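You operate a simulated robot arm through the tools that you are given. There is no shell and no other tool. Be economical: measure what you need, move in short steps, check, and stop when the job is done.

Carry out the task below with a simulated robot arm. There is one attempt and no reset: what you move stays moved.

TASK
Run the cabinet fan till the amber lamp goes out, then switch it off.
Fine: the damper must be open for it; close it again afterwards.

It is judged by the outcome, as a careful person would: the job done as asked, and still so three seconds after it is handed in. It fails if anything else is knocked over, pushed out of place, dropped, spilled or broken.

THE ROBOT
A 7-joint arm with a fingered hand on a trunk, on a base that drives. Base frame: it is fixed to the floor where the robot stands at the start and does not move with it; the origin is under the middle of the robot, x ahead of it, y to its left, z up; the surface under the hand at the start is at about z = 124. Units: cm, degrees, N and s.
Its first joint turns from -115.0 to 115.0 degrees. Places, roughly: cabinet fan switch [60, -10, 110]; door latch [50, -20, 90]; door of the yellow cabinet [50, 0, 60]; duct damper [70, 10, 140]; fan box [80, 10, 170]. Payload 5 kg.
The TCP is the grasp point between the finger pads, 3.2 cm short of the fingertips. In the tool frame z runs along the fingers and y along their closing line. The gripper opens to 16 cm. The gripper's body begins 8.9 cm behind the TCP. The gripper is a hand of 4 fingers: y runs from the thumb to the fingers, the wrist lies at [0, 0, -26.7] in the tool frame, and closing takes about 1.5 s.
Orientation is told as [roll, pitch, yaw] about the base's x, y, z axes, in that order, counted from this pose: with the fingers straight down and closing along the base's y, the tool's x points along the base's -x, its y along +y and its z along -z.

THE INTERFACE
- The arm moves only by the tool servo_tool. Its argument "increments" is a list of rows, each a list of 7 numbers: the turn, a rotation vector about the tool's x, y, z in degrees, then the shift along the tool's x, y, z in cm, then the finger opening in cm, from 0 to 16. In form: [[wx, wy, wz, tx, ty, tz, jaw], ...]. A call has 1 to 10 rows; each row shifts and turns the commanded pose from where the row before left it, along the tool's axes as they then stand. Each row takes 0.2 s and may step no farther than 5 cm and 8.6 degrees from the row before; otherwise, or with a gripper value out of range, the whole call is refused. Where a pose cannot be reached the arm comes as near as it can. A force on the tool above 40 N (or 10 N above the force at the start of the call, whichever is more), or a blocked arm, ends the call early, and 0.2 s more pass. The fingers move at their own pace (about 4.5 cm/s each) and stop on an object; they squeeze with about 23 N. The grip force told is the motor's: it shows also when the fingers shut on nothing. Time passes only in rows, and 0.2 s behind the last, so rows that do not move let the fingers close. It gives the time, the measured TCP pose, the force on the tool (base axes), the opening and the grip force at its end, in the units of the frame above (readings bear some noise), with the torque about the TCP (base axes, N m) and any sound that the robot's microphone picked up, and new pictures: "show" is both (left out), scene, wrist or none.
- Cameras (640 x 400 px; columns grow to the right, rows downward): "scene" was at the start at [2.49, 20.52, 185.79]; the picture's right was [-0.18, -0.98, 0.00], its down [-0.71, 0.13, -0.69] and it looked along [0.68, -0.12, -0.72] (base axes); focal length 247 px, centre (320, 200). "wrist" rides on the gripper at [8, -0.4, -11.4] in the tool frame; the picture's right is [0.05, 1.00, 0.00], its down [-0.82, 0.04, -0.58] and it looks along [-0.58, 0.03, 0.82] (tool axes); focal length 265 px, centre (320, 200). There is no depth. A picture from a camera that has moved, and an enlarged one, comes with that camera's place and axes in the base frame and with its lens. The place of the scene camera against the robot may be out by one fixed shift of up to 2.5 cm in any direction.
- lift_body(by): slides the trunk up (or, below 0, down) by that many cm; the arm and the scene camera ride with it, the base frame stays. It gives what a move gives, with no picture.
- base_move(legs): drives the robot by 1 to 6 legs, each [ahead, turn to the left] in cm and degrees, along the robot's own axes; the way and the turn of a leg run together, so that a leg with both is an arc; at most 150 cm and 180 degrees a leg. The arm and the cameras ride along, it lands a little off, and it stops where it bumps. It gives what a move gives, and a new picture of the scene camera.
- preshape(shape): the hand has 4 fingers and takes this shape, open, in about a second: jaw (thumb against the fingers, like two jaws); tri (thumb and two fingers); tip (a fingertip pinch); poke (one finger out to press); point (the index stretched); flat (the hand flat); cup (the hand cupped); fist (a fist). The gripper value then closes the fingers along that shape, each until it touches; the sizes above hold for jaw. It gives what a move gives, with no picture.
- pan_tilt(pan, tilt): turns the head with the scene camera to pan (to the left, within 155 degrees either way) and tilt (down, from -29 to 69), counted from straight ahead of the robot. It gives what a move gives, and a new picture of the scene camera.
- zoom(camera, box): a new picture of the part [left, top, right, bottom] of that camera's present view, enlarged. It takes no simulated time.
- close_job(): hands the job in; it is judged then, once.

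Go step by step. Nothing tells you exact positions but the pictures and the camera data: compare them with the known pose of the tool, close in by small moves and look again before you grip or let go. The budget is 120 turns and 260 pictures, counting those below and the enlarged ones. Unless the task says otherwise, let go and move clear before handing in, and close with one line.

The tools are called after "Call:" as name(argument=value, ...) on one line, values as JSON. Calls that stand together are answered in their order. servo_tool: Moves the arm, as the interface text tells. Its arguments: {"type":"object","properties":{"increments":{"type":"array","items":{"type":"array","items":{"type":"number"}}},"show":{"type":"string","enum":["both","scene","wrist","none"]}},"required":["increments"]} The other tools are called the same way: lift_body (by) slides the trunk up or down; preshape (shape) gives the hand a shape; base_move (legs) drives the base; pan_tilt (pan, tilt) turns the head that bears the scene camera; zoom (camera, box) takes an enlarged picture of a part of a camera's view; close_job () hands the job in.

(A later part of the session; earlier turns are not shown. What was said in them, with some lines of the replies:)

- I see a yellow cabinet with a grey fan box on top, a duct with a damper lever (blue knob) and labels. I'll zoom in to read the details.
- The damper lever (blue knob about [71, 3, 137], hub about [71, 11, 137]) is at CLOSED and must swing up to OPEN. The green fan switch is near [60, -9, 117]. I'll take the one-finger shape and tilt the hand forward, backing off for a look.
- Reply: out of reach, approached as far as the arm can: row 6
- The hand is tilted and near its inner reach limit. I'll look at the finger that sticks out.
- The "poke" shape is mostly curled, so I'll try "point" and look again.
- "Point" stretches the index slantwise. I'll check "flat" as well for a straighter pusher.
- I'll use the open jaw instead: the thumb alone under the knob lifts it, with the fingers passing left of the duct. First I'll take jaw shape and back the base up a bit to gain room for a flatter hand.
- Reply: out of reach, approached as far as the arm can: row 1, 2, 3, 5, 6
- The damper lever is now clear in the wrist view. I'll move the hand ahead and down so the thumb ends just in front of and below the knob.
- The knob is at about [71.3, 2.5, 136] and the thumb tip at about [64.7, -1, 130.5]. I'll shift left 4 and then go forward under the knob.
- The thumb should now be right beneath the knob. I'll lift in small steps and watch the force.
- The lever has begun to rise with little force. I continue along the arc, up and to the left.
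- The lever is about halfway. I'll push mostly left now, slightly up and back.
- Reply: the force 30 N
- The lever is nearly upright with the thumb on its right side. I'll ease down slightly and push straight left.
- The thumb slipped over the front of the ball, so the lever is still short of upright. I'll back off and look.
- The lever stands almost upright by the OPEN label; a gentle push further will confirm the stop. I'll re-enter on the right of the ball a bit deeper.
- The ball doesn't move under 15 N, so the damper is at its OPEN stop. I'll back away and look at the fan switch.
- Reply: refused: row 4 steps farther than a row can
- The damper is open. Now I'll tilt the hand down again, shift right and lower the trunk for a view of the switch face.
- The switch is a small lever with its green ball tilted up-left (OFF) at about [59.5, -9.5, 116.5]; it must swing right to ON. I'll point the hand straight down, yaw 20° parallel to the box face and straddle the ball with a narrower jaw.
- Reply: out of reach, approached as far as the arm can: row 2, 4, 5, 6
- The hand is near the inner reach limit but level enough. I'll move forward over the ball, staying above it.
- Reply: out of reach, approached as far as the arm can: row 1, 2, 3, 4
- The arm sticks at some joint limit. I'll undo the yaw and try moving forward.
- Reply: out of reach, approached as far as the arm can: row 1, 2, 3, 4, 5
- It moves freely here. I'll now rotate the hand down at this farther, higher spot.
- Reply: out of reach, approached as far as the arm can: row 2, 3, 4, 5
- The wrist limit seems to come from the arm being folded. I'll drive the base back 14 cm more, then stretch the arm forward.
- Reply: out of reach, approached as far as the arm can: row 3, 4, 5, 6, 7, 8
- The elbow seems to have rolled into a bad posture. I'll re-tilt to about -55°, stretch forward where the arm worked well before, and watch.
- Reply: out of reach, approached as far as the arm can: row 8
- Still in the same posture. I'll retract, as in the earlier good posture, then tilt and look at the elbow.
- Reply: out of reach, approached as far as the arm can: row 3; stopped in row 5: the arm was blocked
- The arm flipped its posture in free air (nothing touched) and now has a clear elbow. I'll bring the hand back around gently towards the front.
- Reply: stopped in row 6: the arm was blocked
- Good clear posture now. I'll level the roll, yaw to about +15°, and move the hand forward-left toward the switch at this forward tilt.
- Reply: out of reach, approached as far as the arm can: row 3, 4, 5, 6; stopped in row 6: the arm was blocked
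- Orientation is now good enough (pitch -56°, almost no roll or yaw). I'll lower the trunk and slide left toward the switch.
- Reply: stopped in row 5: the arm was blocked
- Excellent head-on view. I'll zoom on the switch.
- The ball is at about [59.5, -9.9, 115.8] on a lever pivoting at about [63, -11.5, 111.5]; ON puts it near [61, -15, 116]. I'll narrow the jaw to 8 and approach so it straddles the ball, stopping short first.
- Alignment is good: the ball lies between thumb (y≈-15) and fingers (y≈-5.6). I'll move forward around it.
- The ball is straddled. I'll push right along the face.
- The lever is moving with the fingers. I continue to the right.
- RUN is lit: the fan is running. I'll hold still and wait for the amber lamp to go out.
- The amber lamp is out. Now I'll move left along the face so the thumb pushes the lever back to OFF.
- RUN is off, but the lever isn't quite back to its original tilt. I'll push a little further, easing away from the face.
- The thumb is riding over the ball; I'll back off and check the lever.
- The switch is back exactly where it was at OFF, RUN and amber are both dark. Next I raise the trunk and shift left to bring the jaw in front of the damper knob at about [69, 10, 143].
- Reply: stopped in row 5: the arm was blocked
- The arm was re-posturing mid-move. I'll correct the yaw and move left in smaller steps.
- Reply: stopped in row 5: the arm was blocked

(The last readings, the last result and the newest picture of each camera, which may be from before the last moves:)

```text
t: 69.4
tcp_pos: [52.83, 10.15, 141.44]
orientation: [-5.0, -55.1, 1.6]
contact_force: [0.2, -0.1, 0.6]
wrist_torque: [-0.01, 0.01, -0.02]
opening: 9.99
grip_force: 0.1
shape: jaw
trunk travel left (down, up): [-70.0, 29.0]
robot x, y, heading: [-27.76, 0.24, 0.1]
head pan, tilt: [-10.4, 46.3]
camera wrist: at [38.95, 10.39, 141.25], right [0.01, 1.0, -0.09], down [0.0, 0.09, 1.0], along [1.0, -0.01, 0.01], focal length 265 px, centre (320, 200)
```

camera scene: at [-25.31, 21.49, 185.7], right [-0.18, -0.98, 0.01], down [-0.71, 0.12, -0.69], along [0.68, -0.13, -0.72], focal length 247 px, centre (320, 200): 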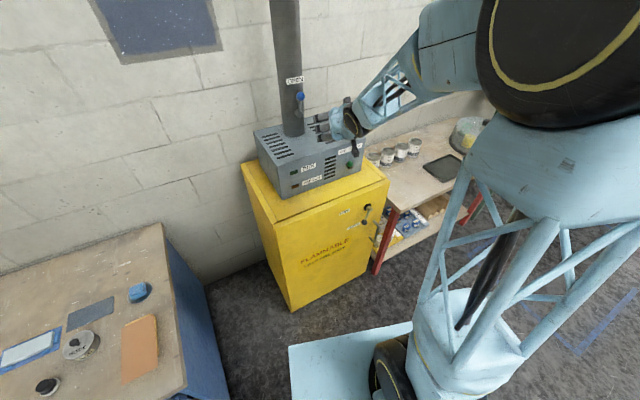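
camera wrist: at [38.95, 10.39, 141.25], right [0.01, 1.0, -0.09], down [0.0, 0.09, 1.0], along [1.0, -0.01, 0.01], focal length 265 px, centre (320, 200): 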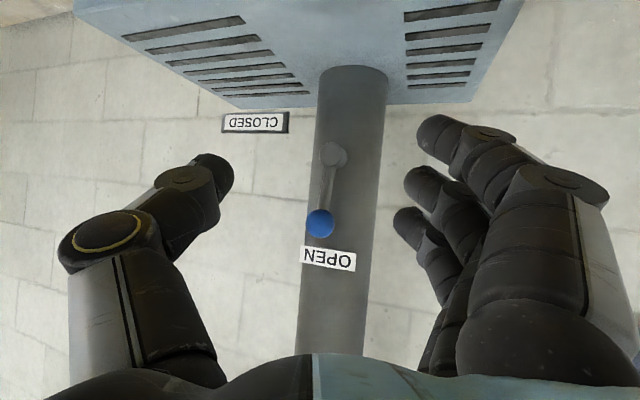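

The knob is centred in the jaw. I'll go forward and up a little so the fingers lie left of the ball.

Call:
servo_tool(increments=[[0, 0, 0, -2.6, 0, 2.2, 10], [0, 0, 0, -2.6, 0, 2.2, 10], [0, 0, 0, -2.6, 0, 2.2, 10], [0, 0, 0, -2.4, 0, 2.0, 10]], show="wrist")

```text
t: 70.4
tcp_pos: [65.82, 9.57, 144.88]
orientation: [-4.9, -55.0, 1.4]
contact_force: [-0.2, 0.2, -0.5]
wrist_torque: [0.03, 0.08, 0.04]
opening: 9.99
grip_force: 0.0
shape: jaw
trunk travel left (down, up): [-70.0, 29.0]
robot x, y, heading: [-27.58, -0.19, 0.2]
head pan, tilt: [-10.4, 46.3]
camera wrist: at [51.92, 9.82, 144.68], right [0.02, 1.0, -0.09], down [0.0, 0.09, 1.0], along [1.0, -0.02, 0.0], focal length 265 px, centre (320, 200)
```

wrist: 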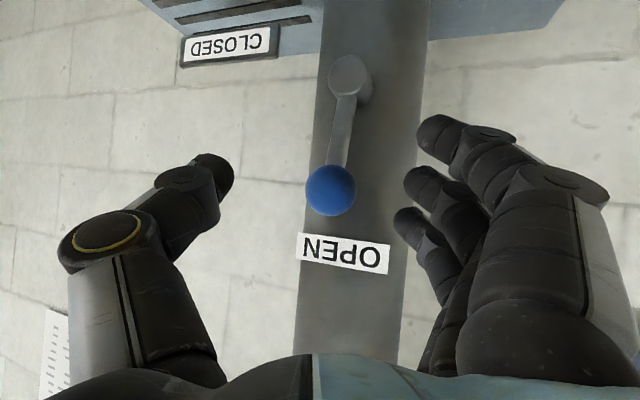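

Call:
servo_tool(increments=[[0, 0, 0, 0, -1, 0.2, 10], [0, 0, 0, 0, -1, 0.2, 10], [0, 0, 0, -0.1, -1, 0.2, 10], [0, 0, 0, -0.1, -1, 0.3, 10], [0, 0, 0, 0, -1, 0.3, 10]], show="wrist")

```text
t: 71.6
tcp_pos: [66.43, 4.77, 144.69]
orientation: [-4.9, -55.1, 1.5]
contact_force: [1.0, 1.7, 1.7]
wrist_torque: [0.13, -0.01, 0.04]
opening: 10.09
grip_force: 0.1
shape: jaw
trunk travel left (down, up): [-70.0, 29.0]
robot x, y, heading: [-28.02, 0.01, 0.2]
head pan, tilt: [-10.4, 46.3]
camera wrist: at [52.58, 4.98, 144.52], right [0.02, 1.0, -0.09], down [-0.01, 0.09, 1.0], along [1.0, -0.01, 0.01], focal length 265 px, centre (320, 200)
```

wrist: 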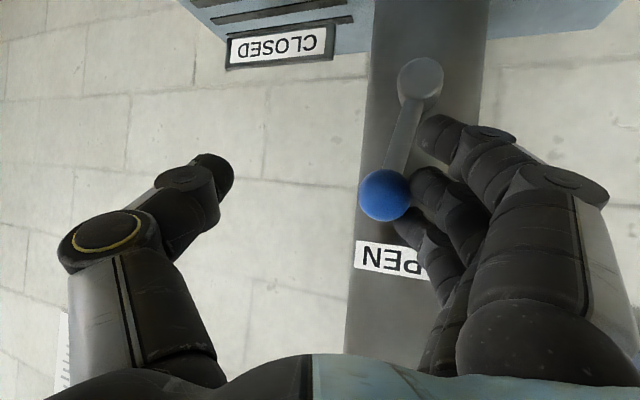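

The lever is moving. I continue right and start descending with it.

Call:
servo_tool(increments=[[0, 0, 0, 0.0, -1, 0.4, 10], [0, 0, 0, 0.2, -1, 0.5, 10], [0, 0, 0, 0.3, -1, 0.6, 10], [0, 0, 0, 0.4, -1, 0.7, 10]], show="wrist")

```text
t: 72.6
tcp_pos: [67.5, 0.66, 143.06]
orientation: [-5.0, -55.1, 1.5]
contact_force: [-0.2, 1.5, -2.2]
wrist_torque: [-0.01, 0.02, 0.04]
opening: 10.08
grip_force: 0.0
shape: jaw
trunk travel left (down, up): [-70.0, 29.0]
robot x, y, heading: [-27.44, -0.28, 0.0]
head pan, tilt: [-10.4, 46.3]
camera wrist: at [53.65, 0.95, 142.88], right [0.02, 1.0, -0.09], down [0.0, 0.09, 1.0], along [1.0, -0.01, 0.01], focal length 265 px, centre (320, 200)
```

wrist: 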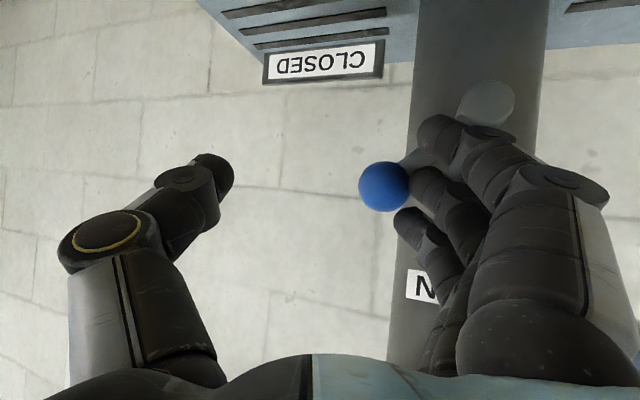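

The lever is at about 50°. To push it the rest of the way I'll back out, open the jaw fully, and come back with the thumb above the ball to press down.

Call:
servo_tool(increments=[[0, 0, 0, 1.7, 0, -2.5, 10], [0, 0, 0, 1.7, 0, -2.5, 10], [0, 0, 0, -1.9, 2, -1.5, 16], [0, 0, 0, -1.9, 2.5, -1.5, 16], [0, 0, 0, 0, 2.5, 0, 16], [0, 0, 0, 0, 2.5, 0, 16], [0, 0, 0, 0, 2.5, 0, 16], [0, 0, 0, 0, 2.5, 0, 16]], show="wrist")

```text
t: 74.4
tcp_pos: [61.88, 15.77, 147.17]
orientation: [-5.1, -55.1, 1.7]
contact_force: [-0.1, 0.6, 0.0]
wrist_torque: [0.0, 0.01, -0.06]
opening: 16.02
grip_force: 0.0
shape: jaw
trunk travel left (down, up): [-70.0, 29.0]
robot x, y, heading: [-27.36, 0.11, 0.1]
head pan, tilt: [-10.4, 46.3]
camera wrist: at [47.97, 16.0, 147.08], right [0.02, 1.0, -0.09], down [0.0, 0.09, 1.0], along [1.0, -0.02, 0.01], focal length 265 px, centre (320, 200)
```

wrist: 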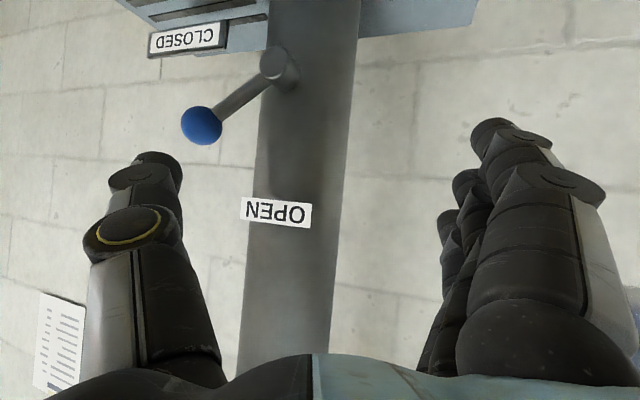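

The thumb tip (~[64.5, 5, 146]) is lined up above the ball (~[70.5, 4.9, 141.8]). I'll go forward over it, then press down.

Call:
servo_tool(increments=[[0, 0, 0, -1.5, 0, 1.9, 16], [0, 0, 0, -1.5, 0, 1.9, 16], [0, 0, 0, -1.4, 0, 1.9, 16], [0, 0, 0, 0.8, 0, 0.6, 16], [0, 0, 0, 0.8, 0, 0.6, 16], [0, 0, 0, 0.8, 0, 0.6, 16]], show="wrist")

```text
t: 75.8
tcp_pos: [68.93, 15.28, 144.43]
orientation: [-4.9, -55.1, 1.5]
contact_force: [-1.3, 0.0, 1.2]
wrist_torque: [-0.2, 0.03, -0.14]
opening: 15.98
grip_force: 0.0
shape: jaw
trunk travel left (down, up): [-70.0, 29.0]
robot x, y, heading: [-27.88, 0.08, -0.2]
head pan, tilt: [-10.4, 46.3]
camera wrist: at [55.11, 15.48, 144.37], right [0.01, 1.0, -0.09], down [0.0, 0.09, 1.0], along [1.0, -0.01, 0.01], focal length 265 px, centre (320, 200)
```

wrist: 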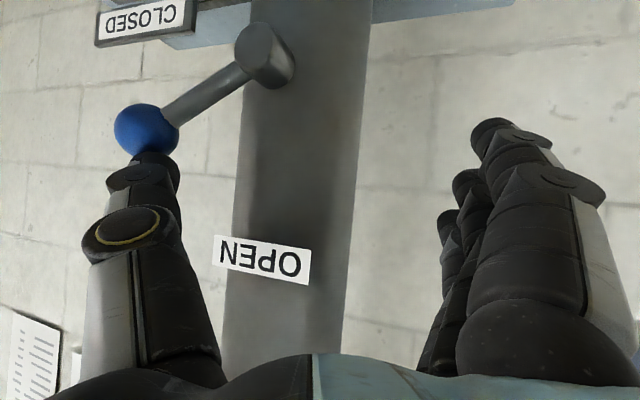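

Thumb is on top of the ball. Pressing down along the arc.

Call:
servo_tool(increments=[[0, 0, 0, 0.8, -0.6, 0.7, 16], [0, 0, 0, 0.8, -0.5, 0.7, 16], [0, 0, 0, 0.8, -0.4, 0.6, 16], [0, 0, 0, 0.8, -0.3, 0.6, 16]], show="wrist")

```text
t: 76.8
tcp_pos: [69.35, 13.19, 140.42]
orientation: [-4.8, -55.2, 1.5]
contact_force: [-0.4, 0.3, 0.6]
wrist_torque: [-0.06, 0.01, -0.01]
opening: 15.97
grip_force: 0.1
shape: jaw
trunk travel left (down, up): [-70.0, 29.0]
robot x, y, heading: [-27.6, -0.0, -0.1]
head pan, tilt: [-10.4, 46.3]
camera wrist: at [55.47, 13.46, 140.21], right [0.02, 1.0, -0.09], down [0.0, 0.09, 1.0], along [1.0, -0.01, 0.01], focal length 265 px, centre (320, 200)
```

wrist: 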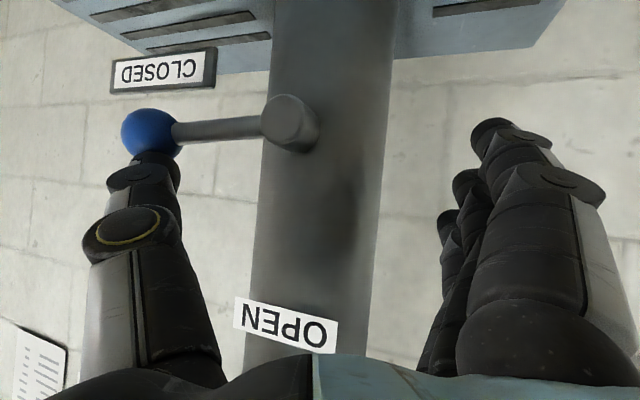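

Almost closed; I'll press a little further until it meets its stop.

Call:
servo_tool(increments=[[0, 0, 0, 0.6, 0, 0.45, 16], [0, 0, 0, 0.5, 0, 0.35, 16], [0, 0, 0, 0.4, 0, 0.3, 16]], show="wrist")

```text
t: 77.6
tcp_pos: [69.34, 13.1, 138.86]
orientation: [-5.0, -55.2, 1.6]
contact_force: [-2.0, 1.1, 6.4]
wrist_torque: [-0.7, -0.07, -0.22]
opening: 15.99
grip_force: 0.1
shape: jaw
trunk travel left (down, up): [-70.0, 29.0]
robot x, y, heading: [-27.78, -0.02, -0.0]
head pan, tilt: [-10.4, 46.3]
camera wrist: at [55.53, 13.4, 138.59], right [0.01, 1.0, -0.09], down [-0.01, 0.09, 1.0], along [1.0, -0.01, 0.01], focal length 265 px, centre (320, 200)
```

wrist: 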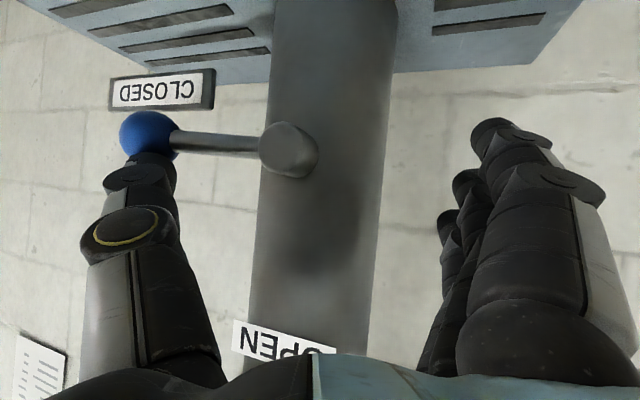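

Call:
servo_tool(increments=[[0, 0, 0, 0.4, 0, 0.28, 16]], show="none")

Call:
servo_tool(increments=[[0, 0, 0, -1.5, 0, -1, 16], [0, 0, 0, -0.8, 0, -3, 16], [0, 0, 0, 1.7, 0, -3, 16], [0, 0, 0, 1.7, 0, -3, 16], [0, 0, 0, 1.7, 0, -3, 16]], show="both")

Call:
zoom(camera="scene", box=[230, 70, 400, 210])

```text
t: 78.0
tcp_pos: [69.29, 13.27, 138.53]
orientation: [-5.0, -55.3, 1.6]
contact_force: [-4.0, 5.4, 20.6]
wrist_torque: [-2.0, -0.2, -0.36]
opening: 15.97
grip_force: 0.0
shape: jaw
trunk travel left (down, up): [-70.0, 29.0]
robot x, y, heading: [-27.76, 0.01, -0.1]
head pan, tilt: [-10.4, 46.3]
```

```text
t: 79.2
tcp_pos: [56.94, 13.73, 143.15]
orientation: [-4.9, -55.0, 1.3]
contact_force: [0.1, 0.4, 0.8]
wrist_torque: [0.02, -0.04, 0.0]
opening: 15.96
grip_force: 0.1
shape: jaw
trunk travel left (down, up): [-70.0, 29.0]
robot x, y, heading: [-27.8, -0.2, 0.1]
head pan, tilt: [-10.4, 46.3]
camera scene: at [-25.41, 20.63, 185.79], right [-0.18, -0.98, 0.0], down [-0.71, 0.13, -0.69], along [0.68, -0.12, -0.72], focal length 247 px, centre (320, 200)
camera wrist: at [43.1, 13.98, 143.05], right [0.02, 1.0, -0.09], down [-0.01, 0.09, 1.0], along [1.0, -0.02, 0.01], focal length 265 px, centre (320, 200)
```

scene: 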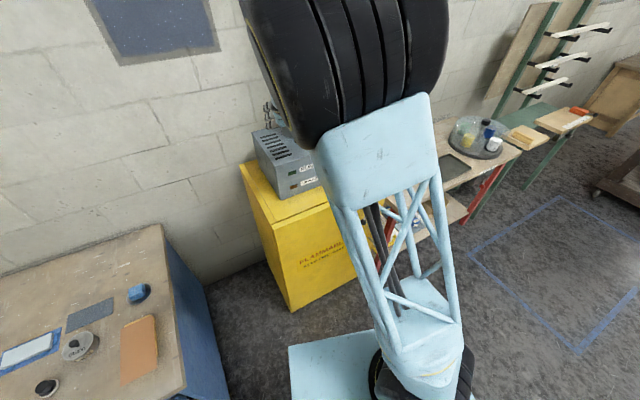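
wrist: 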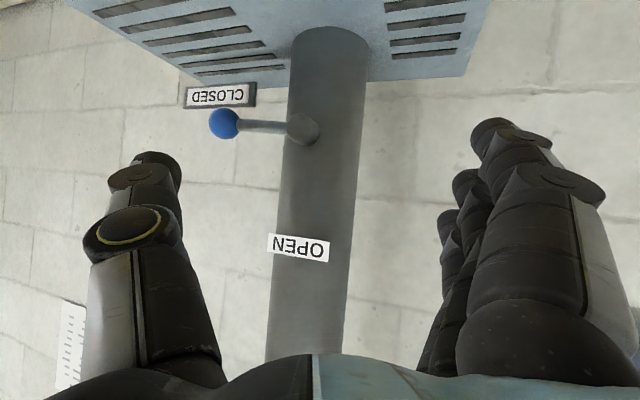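

```text
2.86 times, centred on (315, 140) of scene
camera zoom: at [-25.41, 20.63, 185.79], right [-0.18, -0.98, 0.0], down [-0.71, 0.13, -0.69], along [0.68, -0.12, -0.72], focal length 706 px, centre (334, 371)
```

zoom: 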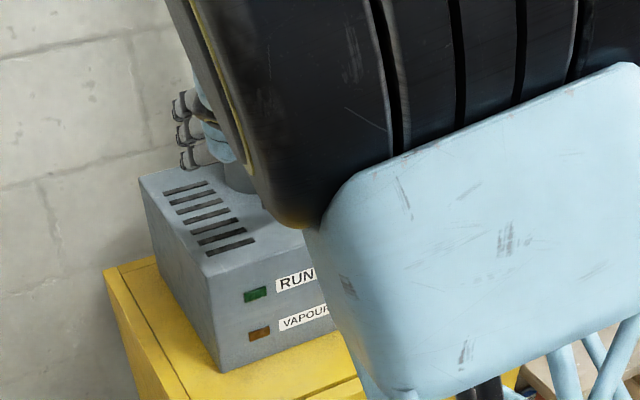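

The damper is back at its CLOSED stop. The fan switch is at OFF, both lamps are dark, and the hand is clear, so I'm handing the job in.

Call:
close_job()

```text
The job is handed in.
```

The job is done: with the damper open, the fan ran until the amber lamp went out; it is now switched off and the damper is closed again.
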